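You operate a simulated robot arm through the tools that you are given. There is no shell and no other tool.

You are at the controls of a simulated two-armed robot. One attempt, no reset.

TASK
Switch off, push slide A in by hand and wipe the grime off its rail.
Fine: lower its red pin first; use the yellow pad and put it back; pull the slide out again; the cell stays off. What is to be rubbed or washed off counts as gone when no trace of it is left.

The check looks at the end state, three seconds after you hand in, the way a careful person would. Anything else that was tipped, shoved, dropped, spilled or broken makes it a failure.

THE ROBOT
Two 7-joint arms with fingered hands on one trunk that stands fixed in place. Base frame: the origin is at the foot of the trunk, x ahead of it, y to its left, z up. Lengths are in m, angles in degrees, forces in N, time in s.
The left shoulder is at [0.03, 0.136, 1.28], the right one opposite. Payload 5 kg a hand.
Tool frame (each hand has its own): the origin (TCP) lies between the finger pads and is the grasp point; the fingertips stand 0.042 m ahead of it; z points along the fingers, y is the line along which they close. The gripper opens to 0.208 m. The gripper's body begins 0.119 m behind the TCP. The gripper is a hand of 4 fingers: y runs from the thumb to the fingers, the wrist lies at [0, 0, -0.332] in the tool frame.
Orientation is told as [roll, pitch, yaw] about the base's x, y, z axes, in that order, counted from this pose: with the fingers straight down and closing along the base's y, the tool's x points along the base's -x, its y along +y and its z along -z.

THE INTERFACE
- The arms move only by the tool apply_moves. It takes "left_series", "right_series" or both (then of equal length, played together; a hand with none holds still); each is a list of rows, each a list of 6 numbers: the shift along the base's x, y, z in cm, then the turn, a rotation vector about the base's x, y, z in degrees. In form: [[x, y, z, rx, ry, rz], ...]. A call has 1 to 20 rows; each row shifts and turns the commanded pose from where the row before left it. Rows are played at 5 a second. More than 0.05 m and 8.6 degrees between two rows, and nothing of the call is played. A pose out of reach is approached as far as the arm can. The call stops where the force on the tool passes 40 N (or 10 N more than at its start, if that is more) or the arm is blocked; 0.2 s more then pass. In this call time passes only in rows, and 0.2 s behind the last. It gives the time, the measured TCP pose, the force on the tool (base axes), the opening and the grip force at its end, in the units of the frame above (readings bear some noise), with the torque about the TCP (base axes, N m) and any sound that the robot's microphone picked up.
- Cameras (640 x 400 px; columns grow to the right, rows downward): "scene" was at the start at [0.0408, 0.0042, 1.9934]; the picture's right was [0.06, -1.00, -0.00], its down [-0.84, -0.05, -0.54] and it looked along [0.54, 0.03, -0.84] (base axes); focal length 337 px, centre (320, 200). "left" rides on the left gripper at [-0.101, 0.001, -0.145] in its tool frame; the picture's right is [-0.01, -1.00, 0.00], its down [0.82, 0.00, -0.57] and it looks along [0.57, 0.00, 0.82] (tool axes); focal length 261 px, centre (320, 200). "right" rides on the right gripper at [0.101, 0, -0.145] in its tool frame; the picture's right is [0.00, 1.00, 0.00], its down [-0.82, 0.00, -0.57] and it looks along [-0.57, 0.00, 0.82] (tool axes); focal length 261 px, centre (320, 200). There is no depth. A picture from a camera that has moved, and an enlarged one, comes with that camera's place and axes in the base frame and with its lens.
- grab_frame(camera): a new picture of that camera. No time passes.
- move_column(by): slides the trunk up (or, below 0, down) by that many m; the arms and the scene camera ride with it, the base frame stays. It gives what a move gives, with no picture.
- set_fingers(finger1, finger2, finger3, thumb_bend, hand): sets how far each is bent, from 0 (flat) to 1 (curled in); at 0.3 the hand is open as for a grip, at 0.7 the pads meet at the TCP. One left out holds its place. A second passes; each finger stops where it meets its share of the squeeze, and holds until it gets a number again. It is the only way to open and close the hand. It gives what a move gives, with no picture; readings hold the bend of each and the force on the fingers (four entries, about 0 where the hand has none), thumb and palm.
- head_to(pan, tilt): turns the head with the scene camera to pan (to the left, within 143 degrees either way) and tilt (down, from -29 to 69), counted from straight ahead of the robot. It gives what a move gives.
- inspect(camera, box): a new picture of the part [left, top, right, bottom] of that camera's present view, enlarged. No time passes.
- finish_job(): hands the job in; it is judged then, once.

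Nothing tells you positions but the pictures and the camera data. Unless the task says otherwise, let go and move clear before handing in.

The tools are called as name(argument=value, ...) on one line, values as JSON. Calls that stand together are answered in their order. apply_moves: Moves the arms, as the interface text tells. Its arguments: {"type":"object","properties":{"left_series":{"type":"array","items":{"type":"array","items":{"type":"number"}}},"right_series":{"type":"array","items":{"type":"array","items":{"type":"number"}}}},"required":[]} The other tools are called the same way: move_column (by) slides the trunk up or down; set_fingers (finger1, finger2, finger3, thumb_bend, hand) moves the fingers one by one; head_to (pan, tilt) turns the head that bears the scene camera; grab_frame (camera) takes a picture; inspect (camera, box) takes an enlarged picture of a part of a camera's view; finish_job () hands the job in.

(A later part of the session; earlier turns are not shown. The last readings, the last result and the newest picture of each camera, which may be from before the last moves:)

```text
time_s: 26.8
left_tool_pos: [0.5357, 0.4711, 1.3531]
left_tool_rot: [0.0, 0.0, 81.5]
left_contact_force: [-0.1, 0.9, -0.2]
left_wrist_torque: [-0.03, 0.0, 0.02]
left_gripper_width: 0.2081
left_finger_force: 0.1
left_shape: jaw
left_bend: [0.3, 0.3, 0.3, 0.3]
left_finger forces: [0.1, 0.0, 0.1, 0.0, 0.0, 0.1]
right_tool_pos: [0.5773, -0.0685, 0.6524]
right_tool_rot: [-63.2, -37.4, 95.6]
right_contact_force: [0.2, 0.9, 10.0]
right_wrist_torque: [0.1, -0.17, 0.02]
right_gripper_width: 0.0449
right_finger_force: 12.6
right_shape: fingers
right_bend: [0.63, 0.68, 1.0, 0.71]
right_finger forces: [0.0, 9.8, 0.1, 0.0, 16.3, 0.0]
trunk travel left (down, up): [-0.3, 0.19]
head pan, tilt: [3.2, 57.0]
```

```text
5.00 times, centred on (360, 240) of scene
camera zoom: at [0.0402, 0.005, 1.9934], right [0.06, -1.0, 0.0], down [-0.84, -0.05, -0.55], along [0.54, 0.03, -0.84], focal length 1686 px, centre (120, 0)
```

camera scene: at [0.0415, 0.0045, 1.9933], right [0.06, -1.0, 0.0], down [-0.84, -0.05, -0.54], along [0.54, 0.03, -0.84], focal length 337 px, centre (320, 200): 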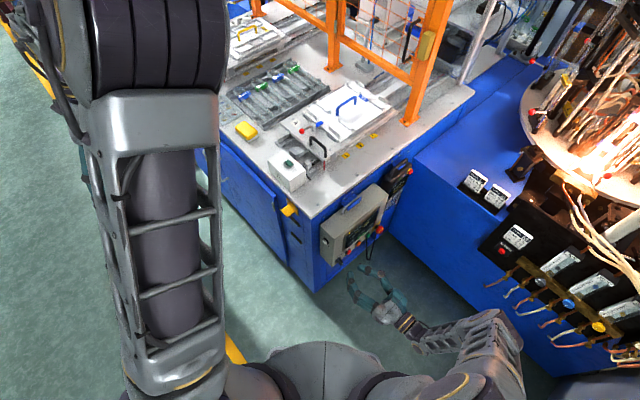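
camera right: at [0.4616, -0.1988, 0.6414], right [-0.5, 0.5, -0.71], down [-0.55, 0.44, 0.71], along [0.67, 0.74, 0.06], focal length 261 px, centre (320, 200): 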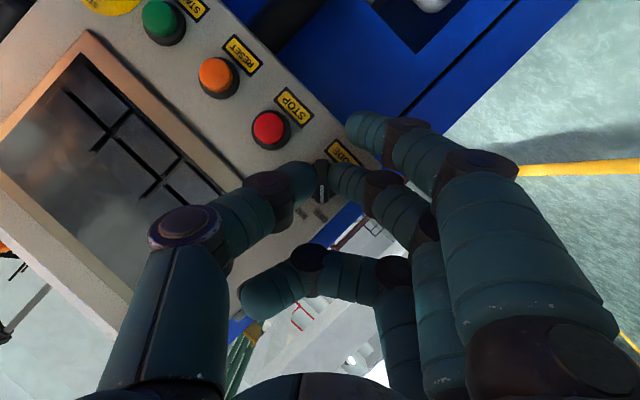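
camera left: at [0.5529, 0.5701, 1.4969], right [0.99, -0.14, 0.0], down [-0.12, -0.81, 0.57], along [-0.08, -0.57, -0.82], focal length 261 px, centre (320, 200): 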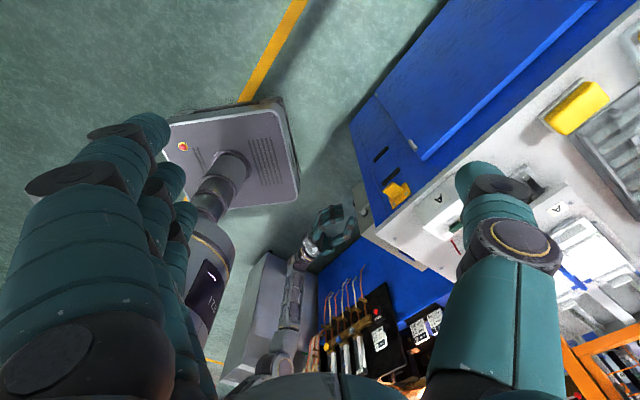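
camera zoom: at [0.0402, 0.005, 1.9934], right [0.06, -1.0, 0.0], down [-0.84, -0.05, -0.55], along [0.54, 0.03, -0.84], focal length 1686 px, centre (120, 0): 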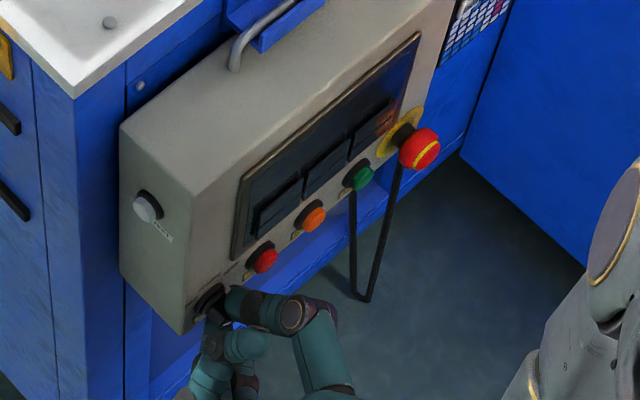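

The screen has gone dark: the cell is off. I open the pinch and back straight away from the panel.

set_fingers(hand="right", finger2=0.6, thumb_bend=0.6)

apply_moves(right_series=[[-1, -1, 0, 0, 0, 0], [-2, -2, 0, 0, 0, 0], [-2.5, -2.5, 0, 0, 0, 0], [-2, -3, 2, 0, 0, 0], [0, -3, 3, 5.3, 5.3, 0], [0, -3, 3, 5.3, 5.3, 0], [0, -2, 3, 5.3, 5.3, 0], [0, -2, 3, 5.3, 5.3, 0]])

grab_frame(camera="scene")

inspect(camera="scene", box=[310, 200, 410, 280])

inspect(camera="scene", box=[345, 65, 405, 105])

```text
time_s: 27.8
left_tool_pos: [0.5374, 0.4693, 1.3532]
left_tool_rot: [0.0, 0.0, 81.4]
left_contact_force: [0.7, -0.1, 0.6]
left_wrist_torque: [0.01, -0.02, -0.03]
left_gripper_width: 0.208
left_finger_force: 0.1
left_shape: jaw
left_bend: [0.3, 0.3, 0.3, 0.3]
left_finger forces: [0.1, 0.0, 0.1, 0.0, 0.0, 0.1]
right_tool_pos: [0.5794, -0.0689, 0.6523]
right_tool_rot: [-63.2, -37.6, 95.4]
right_contact_force: [-0.1, 0.4, 0.3]
right_wrist_torque: [-0.01, 0.0, 0.03]
right_gripper_width: 0.0641
right_finger_force: 0.1
right_shape: fingers
right_bend: [0.63, 0.6, 1.0, 0.6]
right_finger forces: [0.0, 0.1, 0.0, 0.2, 0.1, 0.1]
trunk travel left (down, up): [-0.3, 0.19]
head pan, tilt: [3.2, 57.0]
```

```text
time_s: 29.6
left_tool_pos: [0.5372, 0.4698, 1.3534]
left_tool_rot: [0.0, 0.0, 81.5]
left_contact_force: [0.1, -0.3, 0.3]
left_wrist_torque: [0.07, 0.0, 0.0]
left_gripper_width: 0.2078
left_finger_force: 0.1
left_shape: jaw
left_bend: [0.3, 0.3, 0.3, 0.3]
left_finger forces: [0.0, 0.1, 0.0, 0.0, 0.0, 0.0]
right_tool_pos: [0.5006, -0.2551, 0.7927]
right_tool_rot: [-27.5, -56.6, 68.6]
right_contact_force: [0.4, 0.1, -0.8]
right_wrist_torque: [0.02, -0.07, -0.03]
right_gripper_width: 0.0642
right_finger_force: 0.1
right_shape: fingers
right_bend: [0.63, 0.6, 1.0, 0.6]
right_finger forces: [0.0, 0.0, 0.1, 0.0, 0.0, 0.0]
trunk travel left (down, up): [-0.3, 0.19]
head pan, tilt: [3.2, 57.0]
```

```text
taken
camera scene: at [0.0402, 0.0031, 1.9934], right [0.06, -1.0, 0.0], down [-0.84, -0.05, -0.55], along [0.54, 0.03, -0.84], focal length 337 px, centre (320, 200)
```

scene: 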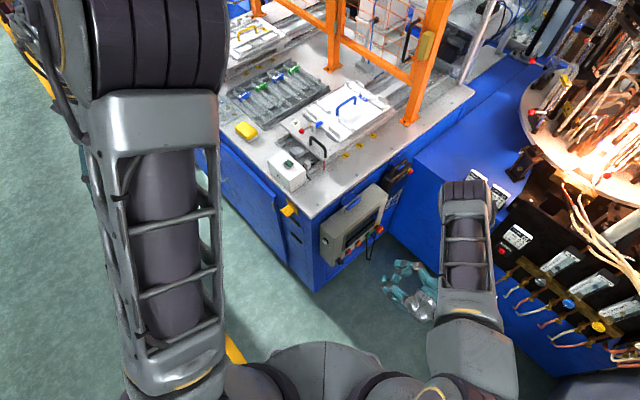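

```text
5.00 times, centred on (360, 240) of scene
camera zoom: at [0.0402, 0.0031, 1.9934], right [0.06, -1.0, 0.0], down [-0.84, -0.05, -0.55], along [0.54, 0.03, -0.84], focal length 1686 px, centre (120, 0)
```

zoom: 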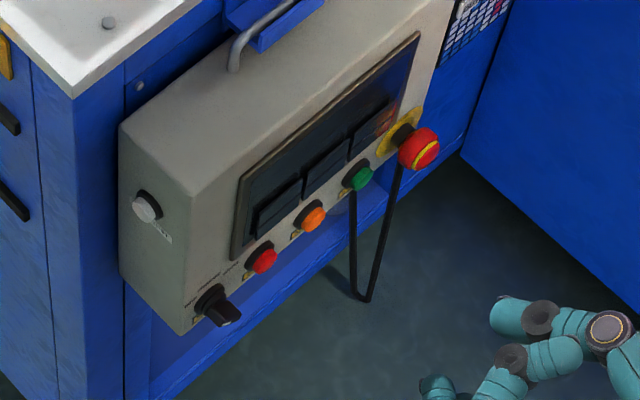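

```text
10.00 times, centred on (375, 85) of scene
camera zoom: at [0.0402, 0.0031, 1.9934], right [0.06, -1.0, 0.0], down [-0.84, -0.05, -0.55], along [0.54, 0.03, -0.84], focal length 3372 px, centre (-230, 1350)
```

zoom: 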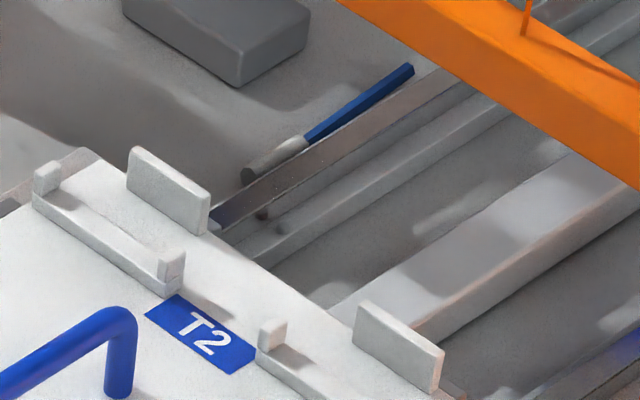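

Everything's consistent: MODE is at OFF, the screen is dark, and pin A stays down. Next I lift the right hand and bring it toward slide A's black handle (about p=0.605, q=0.68, z≈1.06).

apply_moves(right_series=[[0, 0, 4.8, 5.3, 5.3, 0], [0, 0, 4.8, 5.3, 5.3, 0], [0, 0, 4.8, -4.4, 4.4, 0], [0, 0, 4.8, -4.4, 4.4, 0], [0, 0, 4.8, -4.4, 4.4, 0], [0, 0, 4.8, -4.4, 4.4, 0], [0, 0, 4.8, 0, 0, 0], [0, 0, 4.8, 0, 0, 0], [0, 0, 4.0, 0, 0, 0]])

grab_frame(camera="scene")

grab_frame(camera="right")

```text
time_s: 31.6
left_tool_pos: [0.5335, 0.4702, 1.3535]
left_tool_rot: [-0.1, 0.0, 81.5]
left_contact_force: [-0.9, 0.7, 0.4]
left_wrist_torque: [-0.09, -0.13, 0.01]
left_gripper_width: 0.2083
left_finger_force: 0.1
left_shape: jaw
left_bend: [0.3, 0.3, 0.3, 0.3]
left_finger forces: [0.1, 0.1, 0.0, 0.1, 0.1, 0.0]
right_tool_pos: [0.4986, -0.2553, 1.2151]
right_tool_rot: [-0.2, -34.8, 45.1]
right_contact_force: [-1.0, 0.2, 0.7]
right_wrist_torque: [-0.01, -0.12, -0.05]
right_gripper_width: 0.0645
right_finger_force: 0.1
right_shape: fingers
right_bend: [0.63, 0.6, 1.0, 0.6]
right_finger forces: [0.1, 0.0, 0.1, 0.0, 0.1, 0.1]
trunk travel left (down, up): [-0.3, 0.19]
head pan, tilt: [3.2, 57.0]
```

```text
taken
camera scene: at [0.0381, 0.0048, 1.9934], right [0.06, -1.0, 0.0], down [-0.84, -0.05, -0.55], along [0.55, 0.03, -0.84], focal length 337 px, centre (320, 200)
```

scene: 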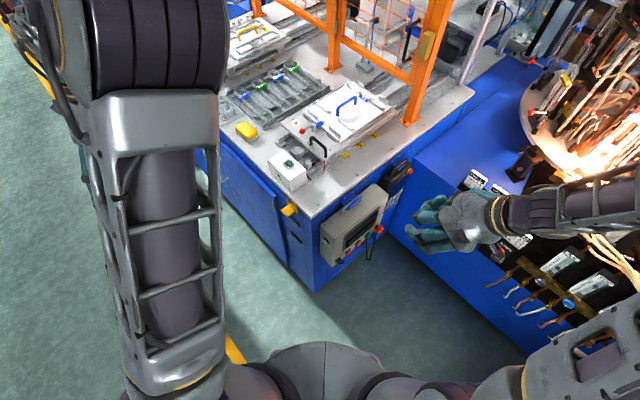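

```text
taken
camera right: at [0.3824, -0.3709, 1.2759], right [-0.71, 0.71, 0.0], down [0.25, 0.24, 0.94], along [0.66, 0.66, -0.35], focal length 261 px, centre (320, 200)
```

right: 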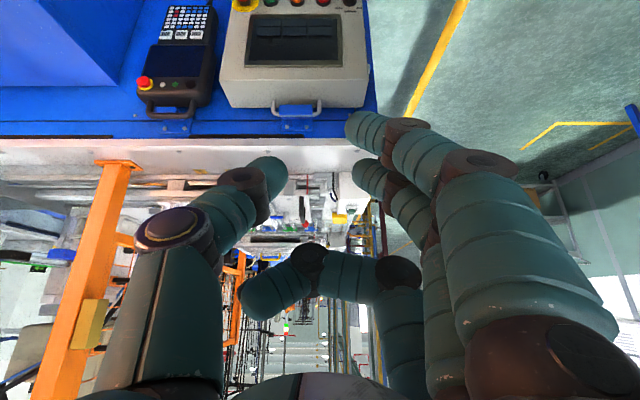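

The right hand is up with fingers tilted along the bench. I move it over the front of slide A at z≈1.22.

apply_moves(right_series=[[3.7, 2.5, 0, 0, 0, 0], [3.7, 2.5, 0, 0, 0, 0], [3.7, 2.5, 0, 0, 0, 0], [3.7, 2.5, 0, 0, 0, 0], [3.7, 2.5, 0, 0, 0, 0], [3.7, 2.5, 0, 0, 0, 0], [3.7, 2.5, 0, 0, 0, 0], [3.7, 2.5, 0, 0, 0, 0]])

grab_frame(camera="scene")

grab_frame(camera="right")

```text
time_s: 33.4
left_tool_pos: [0.5399, 0.4716, 1.3514]
left_tool_rot: [0.1, 0.2, 81.5]
left_contact_force: [1.7, 0.6, -1.0]
left_wrist_torque: [-0.14, 0.11, -0.01]
left_gripper_width: 0.208
left_finger_force: 0.0
left_shape: jaw
left_bend: [0.3, 0.3, 0.3, 0.3]
left_finger forces: [0.0, 0.0, 0.1, 0.0, 0.0, 0.0]
right_tool_pos: [0.8004, -0.0522, 1.2136]
right_tool_rot: [0.0, -34.6, 45.0]
right_contact_force: [1.2, 0.0, -0.4]
right_wrist_torque: [0.03, 0.12, 0.07]
right_gripper_width: 0.0645
right_finger_force: 0.0
right_shape: fingers
right_bend: [0.63, 0.6, 1.0, 0.6]
right_finger forces: [0.0, 0.0, 0.0, 0.0, 0.0, 0.0]
trunk travel left (down, up): [-0.3, 0.19]
head pan, tilt: [3.2, 57.0]
```

```text
taken
camera scene: at [0.0432, 0.0065, 1.9932], right [0.06, -1.0, 0.0], down [-0.84, -0.05, -0.54], along [0.54, 0.03, -0.84], focal length 337 px, centre (320, 200)
```

scene: 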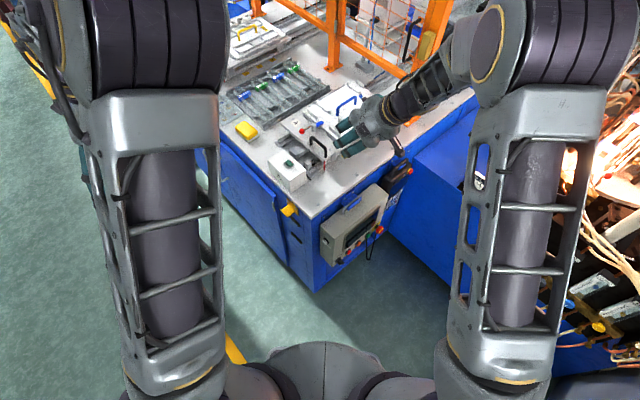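

```text
taken
camera right: at [0.6843, -0.1692, 1.2757], right [-0.7, 0.71, 0.0], down [0.25, 0.24, 0.94], along [0.66, 0.66, -0.35], focal length 261 px, centre (320, 200)
```

right: 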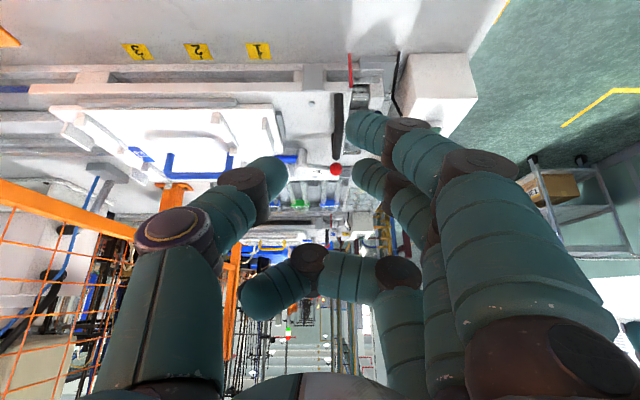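

I have a good end-on view of the handle. I zoom in on it.

inspect(camera="right", box=[270, 50, 410, 190])

inspect(camera="scene", box=[280, 100, 380, 180])

```text
2.86 times, centred on (340, 120) of right
camera zoom: at [0.6843, -0.1692, 1.2757], right [-0.7, 0.71, 0.0], down [0.25, 0.24, 0.94], along [0.66, 0.66, -0.35], focal length 745 px, centre (263, 429)
```

zoom: 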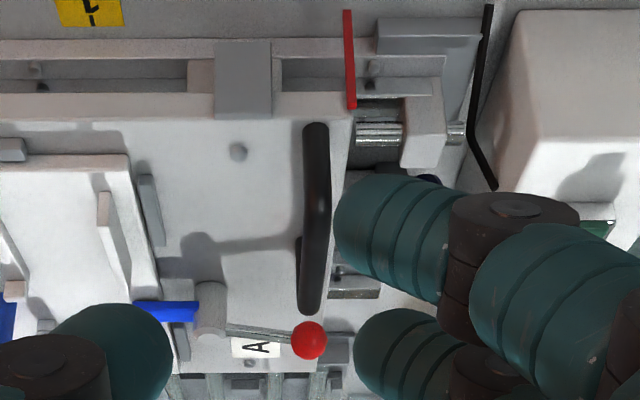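

```text
5.00 times, centred on (330, 140) of scene
camera zoom: at [0.0432, 0.0065, 1.9932], right [0.06, -1.0, 0.0], down [-0.84, -0.05, -0.54], along [0.54, 0.03, -0.84], focal length 1686 px, centre (270, 500)
```

zoom: 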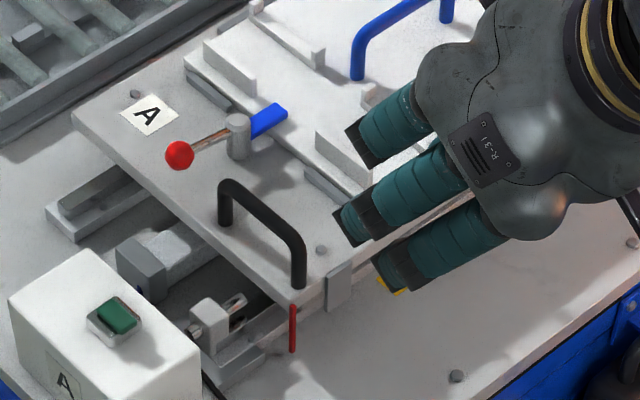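

The handle sits at p≈0.58, q 0.625–0.705, with its bar top at z≈1.085. I open the hand moderately and move above it.

set_fingers(hand="right", finger1=0.55, finger2=0.55, finger3=0.55, thumb_bend=0.55)

apply_moves(right_series=[[2.0, 3.0, -1.2, 0, 0, 0], [2.0, 3.0, -1.2, 0, 0, 0], [2.0, 3.0, -1.2, 0, 0, 0]])

grab_frame(camera="right")

inspect(camera="scene", box=[270, 80, 390, 180])

```text
time_s: 34.4
left_tool_pos: [0.5367, 0.4712, 1.3532]
left_tool_rot: [0.0, -0.1, 81.6]
left_contact_force: [-0.3, -0.1, -0.1]
left_wrist_torque: [0.0, 0.01, 0.02]
left_gripper_width: 0.2082
left_finger_force: 0.2
left_shape: jaw
left_bend: [0.3, 0.3, 0.3, 0.3]
left_finger forces: [0.0, 0.0, 0.0, 0.0, 0.2, 0.1]
right_tool_pos: [0.7995, -0.0541, 1.2155]
right_tool_rot: [0.0, -34.8, 44.9]
right_contact_force: [1.0, 0.3, 0.9]
right_wrist_torque: [-0.03, -0.01, 0.02]
right_gripper_width: 0.0945
right_finger_force: 0.0
right_shape: fingers
right_bend: [0.55, 0.55, 0.55, 0.55]
right_finger forces: [0.0, 0.0, 0.0, 0.1, 0.1, 0.0]
trunk travel left (down, up): [-0.3, 0.19]
head pan, tilt: [3.2, 57.0]
```

```text
time_s: 35.2
left_tool_pos: [0.5385, 0.4708, 1.3526]
left_tool_rot: [0.0, 0.1, 81.6]
left_contact_force: [0.4, 1.7, -0.5]
left_wrist_torque: [-0.15, 0.0, 0.0]
left_gripper_width: 0.2079
left_finger_force: 0.1
left_shape: jaw
left_bend: [0.3, 0.3, 0.3, 0.3]
left_finger forces: [0.0, 0.0, 0.0, 0.0, 0.0, 0.1]
right_tool_pos: [0.8611, 0.0355, 1.178]
right_tool_rot: [0.0, -34.7, 45.0]
right_contact_force: [0.3, -0.5, 1.0]
right_wrist_torque: [0.02, 0.07, 0.03]
right_gripper_width: 0.0943
right_finger_force: 0.1
right_shape: fingers
right_bend: [0.55, 0.55, 0.55, 0.55]
right_finger forces: [0.0, 0.0, 0.0, 0.0, 0.0, 0.1]
trunk travel left (down, up): [-0.3, 0.19]
head pan, tilt: [3.2, 57.0]
```

```text
taken
camera right: at [0.7457, -0.0804, 1.2397], right [-0.7, 0.71, 0.0], down [0.25, 0.25, 0.94], along [0.67, 0.66, -0.35], focal length 261 px, centre (320, 200)
```

right: 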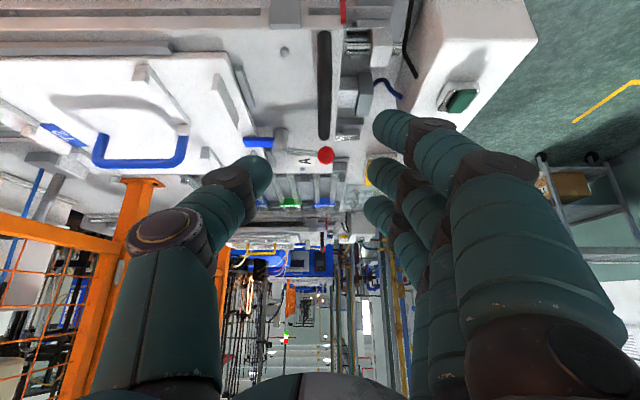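

```text
4.00 times, centred on (330, 130) of scene
camera zoom: at [0.0421, 0.0065, 1.9933], right [0.06, -1.0, 0.0], down [-0.84, -0.05, -0.54], along [0.54, 0.03, -0.84], focal length 1349 px, centre (280, 480)
```

zoom: 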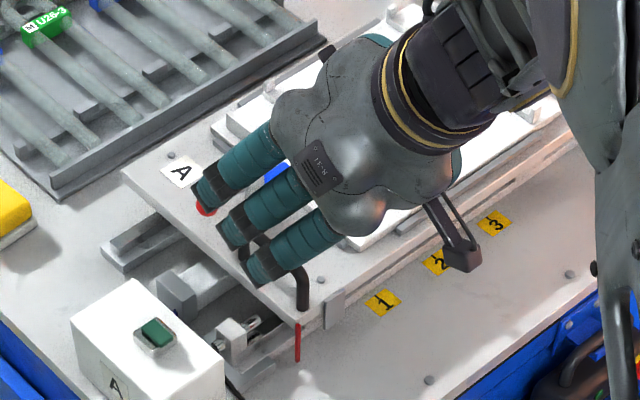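

The gap between thumb and fingers is centered on the bar, and the red ball is clear of finger 3. I descend to grip height.

apply_moves(right_series=[[0, 0, -3, 0, 0, 0], [0, 0, -3, 0, 0, 0], [0, 0, -2.6, 0, 0, 0]])

grab_frame(camera="right")

inspect(camera="scene", box=[270, 100, 370, 180])

```text
time_s: 36.0
left_tool_pos: [0.5363, 0.4707, 1.3537]
left_tool_rot: [0.0, 0.0, 81.5]
left_contact_force: [-0.2, 0.0, -0.1]
left_wrist_torque: [0.05, 0.06, -0.04]
left_gripper_width: 0.2079
left_finger_force: 0.0
left_shape: jaw
left_bend: [0.3, 0.3, 0.3, 0.3]
left_finger forces: [0.1, 0.0, 0.1, 0.0, 0.1, 0.0]
right_tool_pos: [0.8614, 0.034, 1.0935]
right_tool_rot: [0.0, -34.8, 45.1]
right_contact_force: [0.6, -0.4, 0.7]
right_wrist_torque: [-0.05, 0.12, 0.04]
right_gripper_width: 0.0946
right_finger_force: 0.1
right_shape: fingers
right_bend: [0.55, 0.55, 0.55, 0.55]
right_finger forces: [0.1, 0.0, 0.0, 0.0, 0.0, 0.0]
trunk travel left (down, up): [-0.3, 0.19]
head pan, tilt: [3.2, 57.0]
```

```text
taken
camera right: at [0.7449, -0.0813, 1.1554], right [-0.7, 0.71, 0.0], down [0.25, 0.24, 0.94], along [0.66, 0.66, -0.35], focal length 261 px, centre (320, 200)
```

right: 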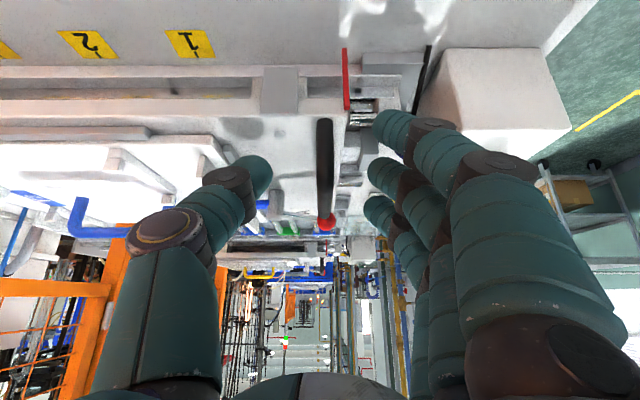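

```text
5.00 times, centred on (320, 140) of scene
camera zoom: at [0.0414, 0.0038, 1.9933], right [0.06, -1.0, 0.0], down [-0.84, -0.05, -0.54], along [0.54, 0.03, -0.84], focal length 1686 px, centre (320, 500)
```

zoom: 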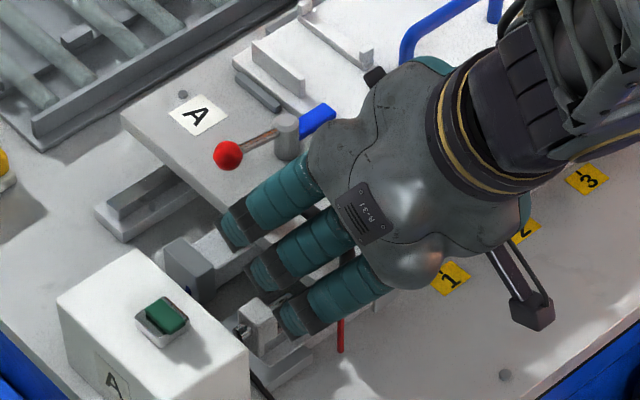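

The bar is between fingers and thumb. I close the hand on the handle.

set_fingers(hand="right", finger1=0.75, finger2=0.75, finger3=0.75, thumb_bend=0.75)

grab_frame(camera="right")

inspect(camera="scene", box=[270, 100, 370, 180])

```text
time_s: 37.0
left_tool_pos: [0.5374, 0.471, 1.3513]
left_tool_rot: [0.1, -0.1, 81.5]
left_contact_force: [0.3, -0.5, -0.1]
left_wrist_torque: [0.01, 0.01, 0.0]
left_gripper_width: 0.208
left_finger_force: 0.1
left_shape: jaw
left_bend: [0.3, 0.3, 0.3, 0.3]
left_finger forces: [0.0, 0.0, 0.0, 0.0, 0.0, 0.0]
right_tool_pos: [0.8602, 0.0354, 1.0943]
right_tool_rot: [0.0, -34.7, 45.1]
right_contact_force: [4.7, 8.1, -7.1]
right_wrist_torque: [0.31, 0.17, 0.02]
right_gripper_width: 0.0389
right_finger_force: 17.9
right_shape: fingers
right_bend: [0.66, 0.71, 0.72, 0.69]
right_finger forces: [6.9, 6.6, 6.3, 0.0, 16.5, 0.0]
trunk travel left (down, up): [-0.3, 0.19]
head pan, tilt: [3.2, 57.0]
```

```text
taken
camera right: at [0.745, -0.0802, 1.1551], right [-0.71, 0.71, 0.0], down [0.25, 0.24, 0.94], along [0.66, 0.66, -0.35], focal length 261 px, centre (320, 200)
```

right: 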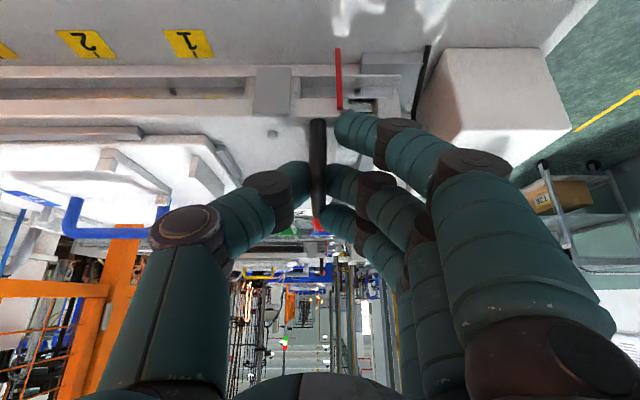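

```text
5.00 times, centred on (320, 140) of scene
camera zoom: at [0.0422, 0.0053, 1.9933], right [0.06, -1.0, 0.0], down [-0.84, -0.05, -0.54], along [0.54, 0.03, -0.84], focal length 1686 px, centre (320, 500)
```

zoom: 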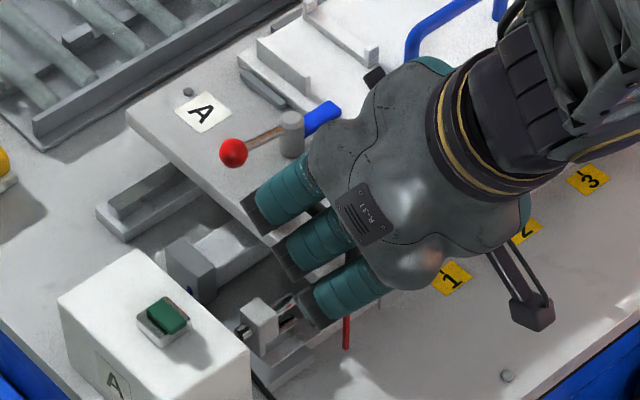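

The grip is firm and the slide already gave a few mm, so it's free. I push it inward in small steps.

apply_moves(right_series=[[0.71, -0.71, 0, 0, 0, 0], [0.71, -0.71, 0, 0, 0, 0], [1.06, -1.06, 0, 0, 0, 0], [1.06, -1.06, 0, 0, 0, 0]])

inspect(camera="scene", box=[270, 90, 390, 180])

```text
time_s: 38.0
left_tool_pos: [0.5395, 0.4703, 1.3521]
left_tool_rot: [0.2, -0.1, 81.4]
left_contact_force: [0.7, 0.1, -0.4]
left_wrist_torque: [0.04, 0.08, 0.01]
left_gripper_width: 0.2081
left_finger_force: 0.1
left_shape: jaw
left_bend: [0.3, 0.3, 0.3, 0.3]
left_finger forces: [0.1, 0.0, 0.0, 0.1, 0.0, 0.0]
right_tool_pos: [0.8962, 0.0002, 1.0937]
right_tool_rot: [0.1, -34.6, 45.1]
right_contact_force: [8.9, 7.4, -7.8]
right_wrist_torque: [0.33, 0.08, 0.02]
right_gripper_width: 0.0387
right_finger_force: 17.5
right_shape: fingers
right_bend: [0.66, 0.71, 0.73, 0.68]
right_finger forces: [5.8, 5.5, 6.8, 0.0, 17.6, 0.0]
trunk travel left (down, up): [-0.3, 0.19]
head pan, tilt: [3.2, 57.0]
```

```text
4.44 times, centred on (330, 135) of scene
camera zoom: at [0.0436, 0.0047, 1.9933], right [0.06, -1.0, 0.0], down [-0.84, -0.05, -0.54], along [0.54, 0.03, -0.84], focal length 1498 px, centre (276, 489)
```

zoom: 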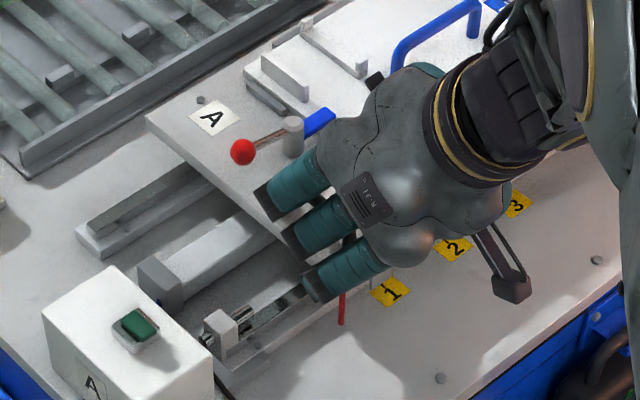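

The slide moves smoothly. I keep pushing another 10 cm.

apply_moves(right_series=[[1.41, -1.41, 0, 0, 0, 0], [1.41, -1.41, 0, 0, 0, 0], [1.41, -1.41, 0, 0, 0, 0], [1.41, -1.41, 0, 0, 0, 0], [1.41, -1.41, 0, 0, 0, 0]])

inspect(camera="scene", box=[270, 70, 410, 180])

```text
time_s: 39.2
left_tool_pos: [0.5387, 0.4708, 1.3529]
left_tool_rot: [0.1, -0.1, 81.5]
left_contact_force: [0.5, 0.2, 0.1]
left_wrist_torque: [0.03, 0.04, 0.02]
left_gripper_width: 0.2083
left_finger_force: 0.0
left_shape: jaw
left_bend: [0.3, 0.3, 0.3, 0.3]
left_finger forces: [0.0, 0.1, 0.0, 0.0, 0.0, 0.0]
right_tool_pos: [0.9675, -0.0711, 1.093]
right_tool_rot: [-0.1, -34.8, 45.0]
right_contact_force: [10.9, 6.7, 3.0]
right_wrist_torque: [0.37, 0.02, -0.05]
right_gripper_width: 0.0381
right_finger_force: 19.2
right_shape: fingers
right_bend: [0.67, 0.72, 0.74, 0.68]
right_finger forces: [8.4, 5.6, 7.7, 0.1, 16.3, 0.0]
trunk travel left (down, up): [-0.3, 0.19]
head pan, tilt: [3.2, 57.0]
```

```text
3.64 times, centred on (340, 125) of scene
camera zoom: at [0.0428, 0.0047, 1.9934], right [0.06, -1.0, 0.0], down [-0.84, -0.05, -0.54], along [0.54, 0.03, -0.84], focal length 1226 px, centre (247, 473)
```

zoom: 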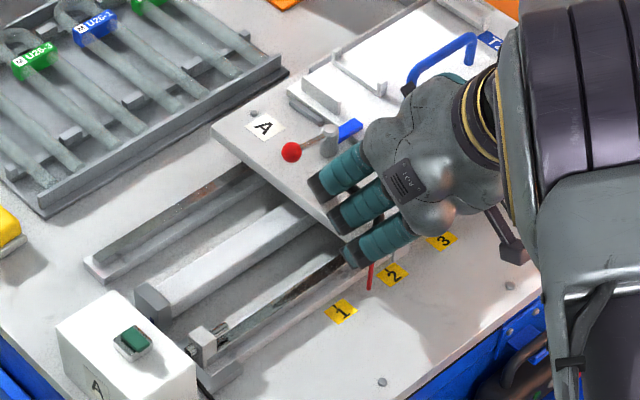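

A brownish patch is appearing on the left rail. I zoom in on both rails.

inspect(camera="scene", box=[290, 110, 350, 160])

inspect(camera="scene", box=[310, 130, 370, 180])

```text
8.00 times, centred on (320, 135) of scene
camera zoom: at [0.0428, 0.0047, 1.9934], right [0.06, -1.0, 0.0], down [-0.84, -0.05, -0.54], along [0.54, 0.03, -0.84], focal length 2697 px, centre (320, 720)
```

zoom: 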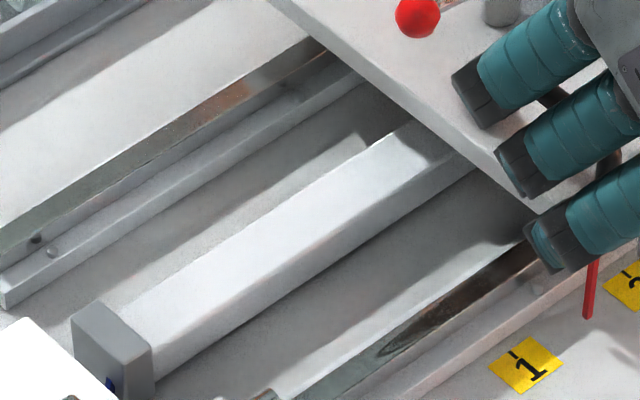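

```text
8.00 times, centred on (340, 155) of scene
camera zoom: at [0.0428, 0.0047, 1.9934], right [0.06, -1.0, 0.0], down [-0.84, -0.05, -0.54], along [0.54, 0.03, -0.84], focal length 2697 px, centre (160, 560)
```

zoom: 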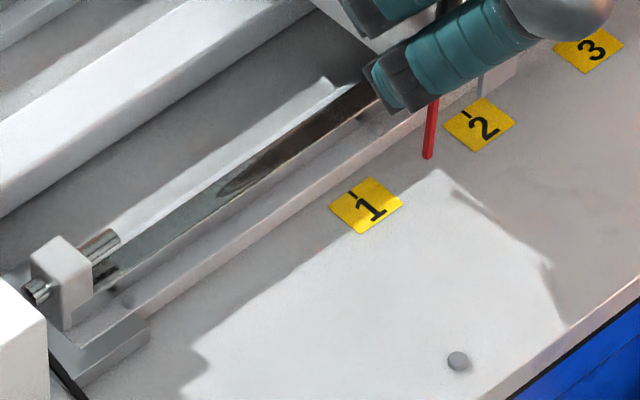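

There's a dark streak on the right rail running on under the slide; the left rail's tint may be a reflection. I push further in to expose all of it.

apply_moves(right_series=[[1.41, -1.41, 0, 0, 0, 0], [1.41, -1.41, 0, 0, 0, 0], [1.41, -1.41, 0, 0, 0, 0], [1.41, -1.41, 0, 0, 0, 0]])

inspect(camera="scene", box=[290, 70, 410, 170])

inspect(camera="scene", box=[310, 120, 370, 170])

grab_frame(camera="scene")

```text
time_s: 40.2
left_tool_pos: [0.5393, 0.4686, 1.3518]
left_tool_rot: [0.1, -0.1, 81.5]
left_contact_force: [0.4, -1.1, -0.6]
left_wrist_torque: [0.12, 0.11, 0.03]
left_gripper_width: 0.2082
left_finger_force: 0.1
left_shape: jaw
left_bend: [0.3, 0.3, 0.3, 0.3]
left_finger forces: [0.0, 0.1, 0.0, 0.0, 0.0, 0.0]
right_tool_pos: [1.023, -0.1261, 1.0924]
right_tool_rot: [0.0, -34.8, 45.0]
right_contact_force: [9.3, 6.0, 2.1]
right_wrist_torque: [0.4, 0.11, 0.0]
right_gripper_width: 0.038
right_finger_force: 19.8
right_shape: fingers
right_bend: [0.67, 0.72, 0.74, 0.71]
right_finger forces: [8.8, 5.7, 8.0, 0.0, 17.0, 0.0]
trunk travel left (down, up): [-0.3, 0.19]
head pan, tilt: [3.2, 57.0]
```

```text
4.00 times, centred on (350, 120) of scene
camera zoom: at [0.0433, 0.0035, 1.9933], right [0.06, -1.0, 0.0], down [-0.84, -0.05, -0.54], along [0.54, 0.03, -0.84], focal length 1349 px, centre (200, 520)
```

zoom: 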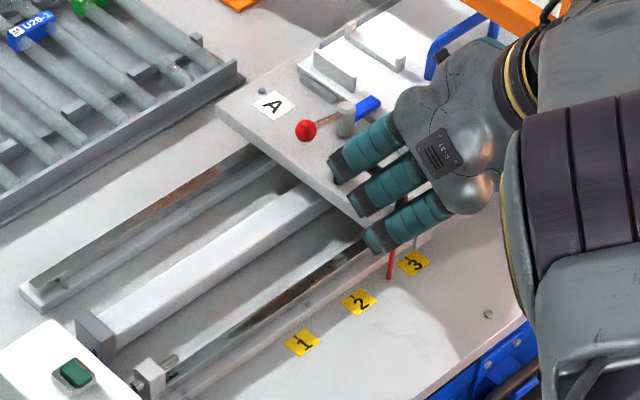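

```text
8.00 times, centred on (340, 145) of scene
camera zoom: at [0.0433, 0.0035, 1.9933], right [0.06, -1.0, 0.0], down [-0.84, -0.05, -0.54], along [0.54, 0.03, -0.84], focal length 2697 px, centre (160, 640)
```

zoom: 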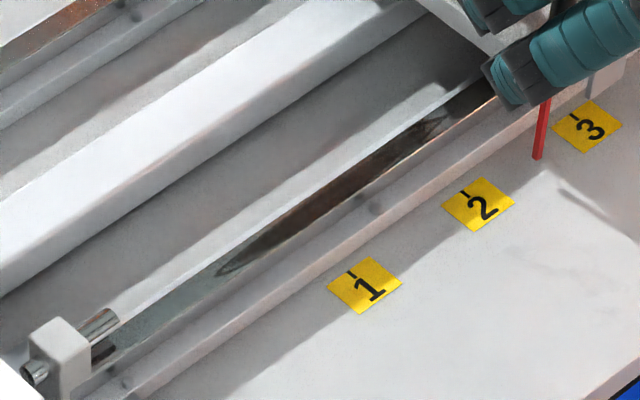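

```text
taken
camera scene: at [0.0433, 0.0035, 1.9933], right [0.06, -1.0, 0.0], down [-0.84, -0.05, -0.54], along [0.54, 0.03, -0.84], focal length 337 px, centre (320, 200)
```

scene: 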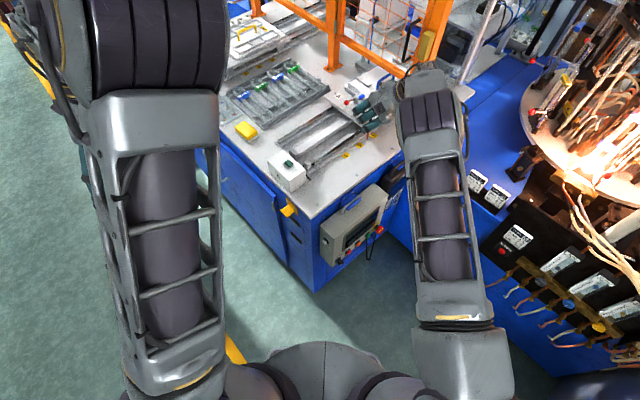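

The slide is in by about 23 cm now. I zoom closely on the streaks on both rails to tell grime from reflections.

inspect(camera="scene", box=[325, 125, 375, 160])

inspect(camera="scene", box=[290, 105, 340, 145])

grab_frame(camera="right")

```text
11.43 times, centred on (350, 142) of scene
camera zoom: at [0.0433, 0.0035, 1.9933], right [0.06, -1.0, 0.0], down [-0.84, -0.05, -0.54], along [0.54, 0.03, -0.84], focal length 3853 px, centre (-23, 857)
```

zoom: 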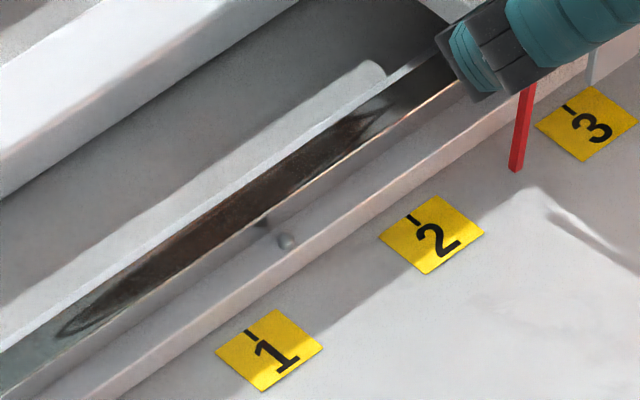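

```text
10.00 times, centred on (315, 125) of scene
camera zoom: at [0.0433, 0.0035, 1.9933], right [0.06, -1.0, 0.0], down [-0.84, -0.05, -0.54], along [0.54, 0.03, -0.84], focal length 3372 px, centre (370, 950)
```

zoom: 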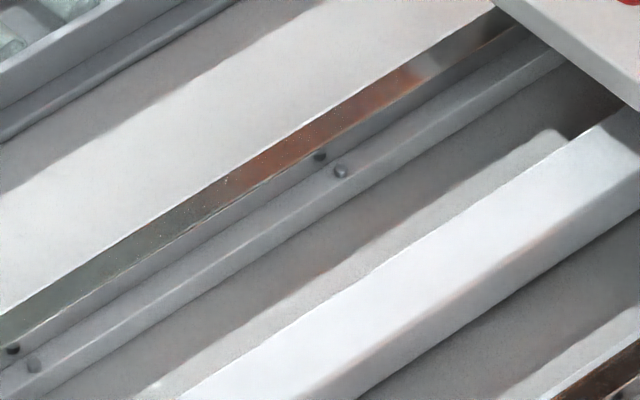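

```text
taken
camera right: at [0.9066, -0.2425, 1.1543], right [-0.7, 0.71, 0.0], down [0.25, 0.24, 0.94], along [0.67, 0.66, -0.35], focal length 261 px, centre (320, 200)
```

right: 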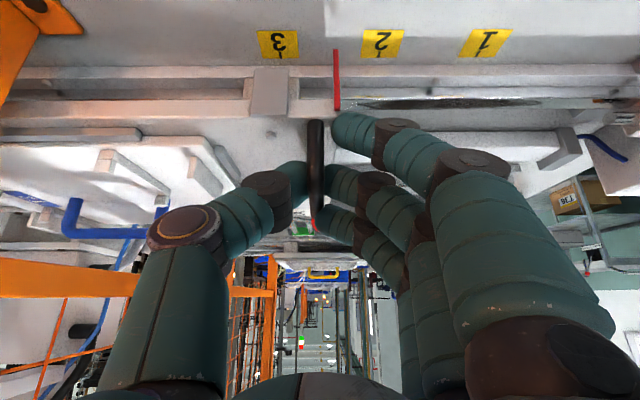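

The dark spindle-shaped grime is on the right rail, p≈0.635–0.79, q≈0.669. Before pushing a little more for wiping room, I check the T2 handle's clearance under the fence bar.

inspect(camera="scene", box=[330, 40, 430, 120])

inspect(camera="right", box=[0, 100, 240, 320])

```text
5.00 times, centred on (380, 80) of scene
camera zoom: at [0.0433, 0.0035, 1.9933], right [0.06, -1.0, 0.0], down [-0.84, -0.05, -0.54], along [0.54, 0.03, -0.84], focal length 1686 px, centre (20, 800)
```

zoom: 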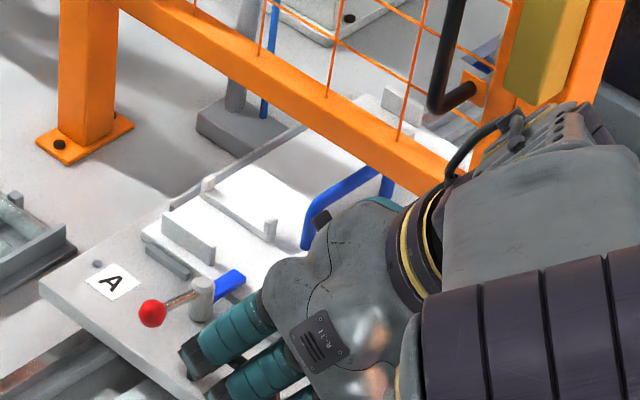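

```text
1.82 times, centred on (120, 210) of right
camera zoom: at [0.9066, -0.2425, 1.1543], right [-0.7, 0.71, 0.0], down [0.25, 0.24, 0.94], along [0.67, 0.66, -0.35], focal length 474 px, centre (684, 182)
```

zoom: 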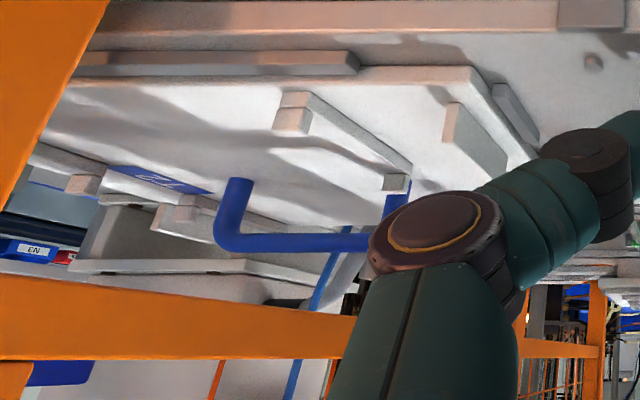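

T2's handle top (z≈1.09) passes under the fence bar (z≈1.125), and my hand is still 15 cm from the post. I push 4 cm more to gain wiping room.

apply_moves(right_series=[[1.41, -1.41, 0, 0, 0, 0], [1.41, -1.41, 0, 0, 0, 0]])

inspect(camera="scene", box=[310, 70, 430, 160])

```text
time_s: 40.8
left_tool_pos: [0.5397, 0.4705, 1.3525]
left_tool_rot: [0.1, 0.0, 81.5]
left_contact_force: [0.9, -0.6, -0.1]
left_wrist_torque: [0.08, 0.09, 0.01]
left_gripper_width: 0.2083
left_finger_force: 0.0
left_shape: jaw
left_bend: [0.3, 0.3, 0.3, 0.3]
left_finger forces: [0.0, 0.1, 0.0, 0.1, 0.1, 0.1]
right_tool_pos: [1.0507, -0.1558, 1.0935]
right_tool_rot: [0.0, -34.8, 44.9]
right_contact_force: [14.7, 8.8, 3.0]
right_wrist_torque: [0.54, -0.07, -0.05]
right_gripper_width: 0.0381
right_finger_force: 19.5
right_shape: fingers
right_bend: [0.67, 0.72, 0.74, 0.68]
right_finger forces: [8.6, 5.7, 7.8, 0.0, 16.7, 0.0]
trunk travel left (down, up): [-0.3, 0.19]
head pan, tilt: [3.2, 57.0]
```

```text
4.44 times, centred on (370, 115) of scene
camera zoom: at [0.0436, 0.0039, 1.9933], right [0.06, -1.0, 0.0], down [-0.84, -0.05, -0.54], along [0.54, 0.03, -0.84], focal length 1498 px, centre (98, 578)
```

zoom: 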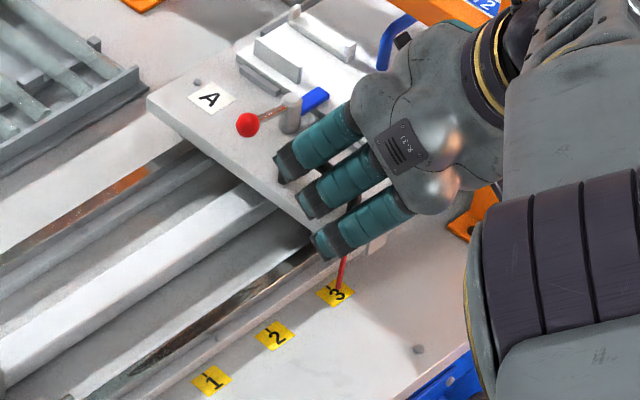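

The slide front is now ~5 cm past the grime's end. I open the hand, lift straight up and withdraw the right arm.

set_fingers(hand="right", finger1=0.55, finger2=0.55, finger3=0.55, thumb_bend=0.55)

apply_moves(right_series=[[0, 0, 2, 0, 0, 0], [0, 0, 3, 0, 0, 0], [0, 0, 4, 0, 0, 0], [0, 0, 4, 0, 0, 0], [-3, -1.5, 3, 0, 0, 0], [-4, -2, 2, 0, 0, 0], [-4, -2, 0, 0, 0, 0], [-4, -2, 0, 0, 0, 0], [-4, -2, 0, 0, 0, 0], [-4, -2, 0, 0, 0, 0], [-4, -2, 0, 0, 0, 0], [-4, -2, 0, 0, 0, 0], [-4, -2, 0, 0, 0, 0], [-4, -1, 0, 0, 0, 0]])

grab_frame(camera="scene")

inspect(camera="scene", box=[230, 70, 430, 190])

inspect(camera="scene", box=[225, 110, 275, 150])

```text
time_s: 41.8
left_tool_pos: [0.537, 0.4698, 1.3522]
left_tool_rot: [0.0, 0.0, 81.5]
left_contact_force: [-0.4, 0.0, 0.1]
left_wrist_torque: [0.0, 0.01, 0.01]
left_gripper_width: 0.2081
left_finger_force: 0.2
left_shape: jaw
left_bend: [0.3, 0.3, 0.3, 0.3]
left_finger forces: [0.0, 0.0, 0.0, 0.1, 0.1, 0.0]
right_tool_pos: [1.0485, -0.1554, 1.0928]
right_tool_rot: [0.0, -34.7, 45.0]
right_contact_force: [-0.4, 0.4, 0.3]
right_wrist_torque: [0.01, 0.04, 0.03]
right_gripper_width: 0.0941
right_finger_force: 0.1
right_shape: fingers
right_bend: [0.55, 0.55, 0.55, 0.55]
right_finger forces: [0.0, 0.1, 0.0, 0.0, 0.0, 0.0]
trunk travel left (down, up): [-0.3, 0.19]
head pan, tilt: [3.2, 57.0]
```

```text
time_s: 44.8
left_tool_pos: [0.5352, 0.4699, 1.3532]
left_tool_rot: [-0.1, 0.1, 81.5]
left_contact_force: [-1.1, 1.1, 0.3]
left_wrist_torque: [0.0, -0.22, 0.01]
left_gripper_width: 0.2079
left_finger_force: 0.1
left_shape: jaw
left_bend: [0.3, 0.3, 0.3, 0.3]
left_finger forces: [0.0, 0.0, 0.0, 0.1, 0.1, 0.0]
right_tool_pos: [0.6546, -0.3406, 1.2747]
right_tool_rot: [0.0, -34.9, 45.2]
right_contact_force: [-0.9, 0.3, 0.4]
right_wrist_torque: [-0.07, -0.02, -0.05]
right_gripper_width: 0.0948
right_finger_force: 0.2
right_shape: fingers
right_bend: [0.55, 0.55, 0.55, 0.55]
right_finger forces: [0.0, 0.1, 0.0, 0.0, 0.0, 0.0]
trunk travel left (down, up): [-0.3, 0.19]
head pan, tilt: [3.2, 57.0]
```

```text
taken
camera scene: at [0.0375, 0.0033, 1.9935], right [0.06, -1.0, 0.0], down [-0.84, -0.05, -0.55], along [0.55, 0.03, -0.84], focal length 337 px, centre (320, 200)
```

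scene: 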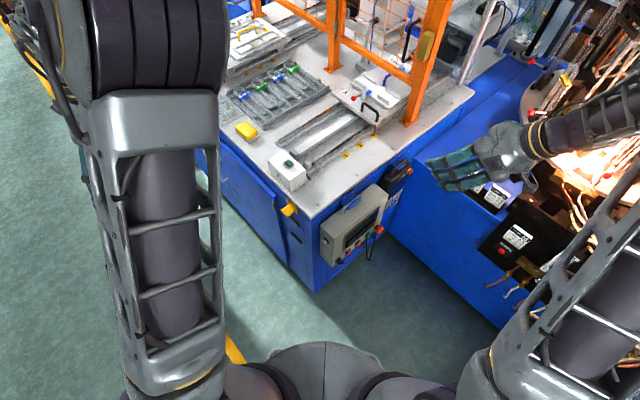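

```text
3.20 times, centred on (330, 130) of scene
camera zoom: at [0.0375, 0.0033, 1.9935], right [0.06, -1.0, 0.0], down [-0.84, -0.05, -0.55], along [0.55, 0.03, -0.84], focal length 1079 px, centre (288, 424)
```

zoom: 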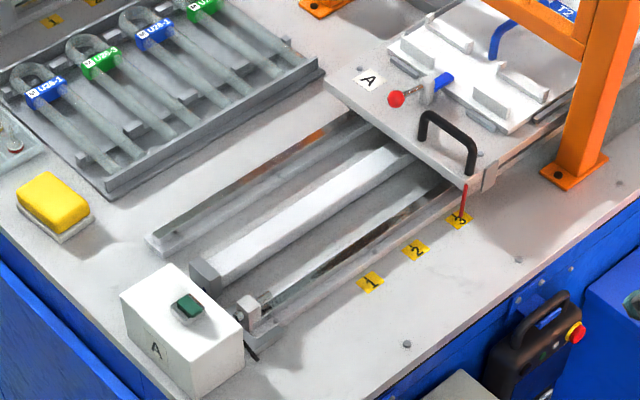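

```text
10.00 times, centred on (250, 130) of scene
camera zoom: at [0.0375, 0.0033, 1.9935], right [0.06, -1.0, 0.0], down [-0.84, -0.05, -0.55], along [0.55, 0.03, -0.84], focal length 3372 px, centre (1020, 900)
```

zoom: 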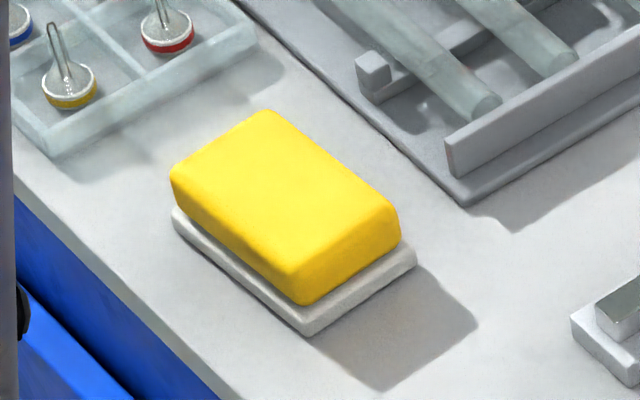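

The slide is well in and the grime on the right rail is fully exposed; the left rail's brown patch moved with the view, so it's only a reflection. The yellow pad (about 8 cm along q, 5 cm along p) sits on its tray at about (1.024, 0.364); I bring the left hand above it.

apply_moves(left_series=[[3.5, -0.8, -0.8, 0, 0, -7.3], [3.5, -0.8, -0.8, 0, 0, -7.3], [3.5, -0.8, -0.8, 0, 0, -7.3], [3.5, -0.8, -0.8, 0, 0, -7.3], [3.5, -0.8, -0.8, 0, 0, -7.3], [3.5, -0.8, -0.8, 5.3, -5.3, 0], [3.5, -0.8, -0.8, 5.3, -5.3, 0], [3.5, -0.8, -0.8, 5.3, -5.3, 0], [3.5, -0.8, -0.8, 5.3, -5.3, 0], [3.5, -0.8, -0.8, 0, 0, 0]])

grab_frame(camera="scene")

grab_frame(camera="left")

```text
time_s: 47.0
left_tool_pos: [0.8884, 0.3957, 1.2716]
left_tool_rot: [0.0, -30.0, 45.0]
left_contact_force: [1.9, 1.5, -1.1]
left_wrist_torque: [-0.16, 0.09, -0.06]
left_gripper_width: 0.208
left_finger_force: 0.1
left_shape: jaw
left_bend: [0.3, 0.3, 0.3, 0.3]
left_finger forces: [0.0, 0.1, 0.0, 0.0, 0.1, 0.0]
right_tool_pos: [0.6601, -0.3393, 1.2724]
right_tool_rot: [0.0, -34.8, 45.1]
right_contact_force: [1.5, 0.4, -1.1]
right_wrist_torque: [-0.08, 0.08, 0.01]
right_gripper_width: 0.0948
right_finger_force: 0.0
right_shape: fingers
right_bend: [0.55, 0.55, 0.55, 0.55]
right_finger forces: [0.0, 0.0, 0.0, 0.0, 0.0, 0.1]
trunk travel left (down, up): [-0.3, 0.19]
head pan, tilt: [3.2, 57.0]
```

```text
taken
camera scene: at [0.0443, 0.0063, 1.9932], right [0.06, -1.0, 0.0], down [-0.84, -0.05, -0.54], along [0.54, 0.03, -0.84], focal length 337 px, centre (320, 200)
```

scene: 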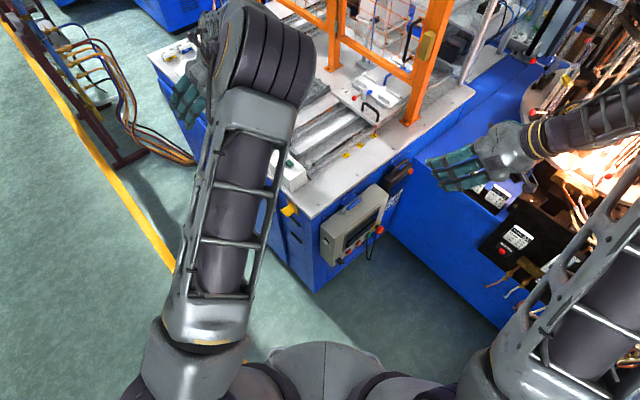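

```text
taken
camera left: at [0.8998, 0.4061, 1.4461], right [0.71, -0.7, 0.0], down [-0.7, -0.71, 0.09], along [-0.06, -0.06, -1.0], focal length 261 px, centre (320, 200)
```

left: 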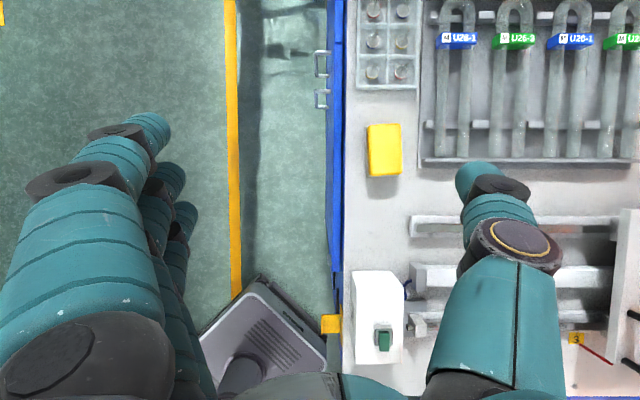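

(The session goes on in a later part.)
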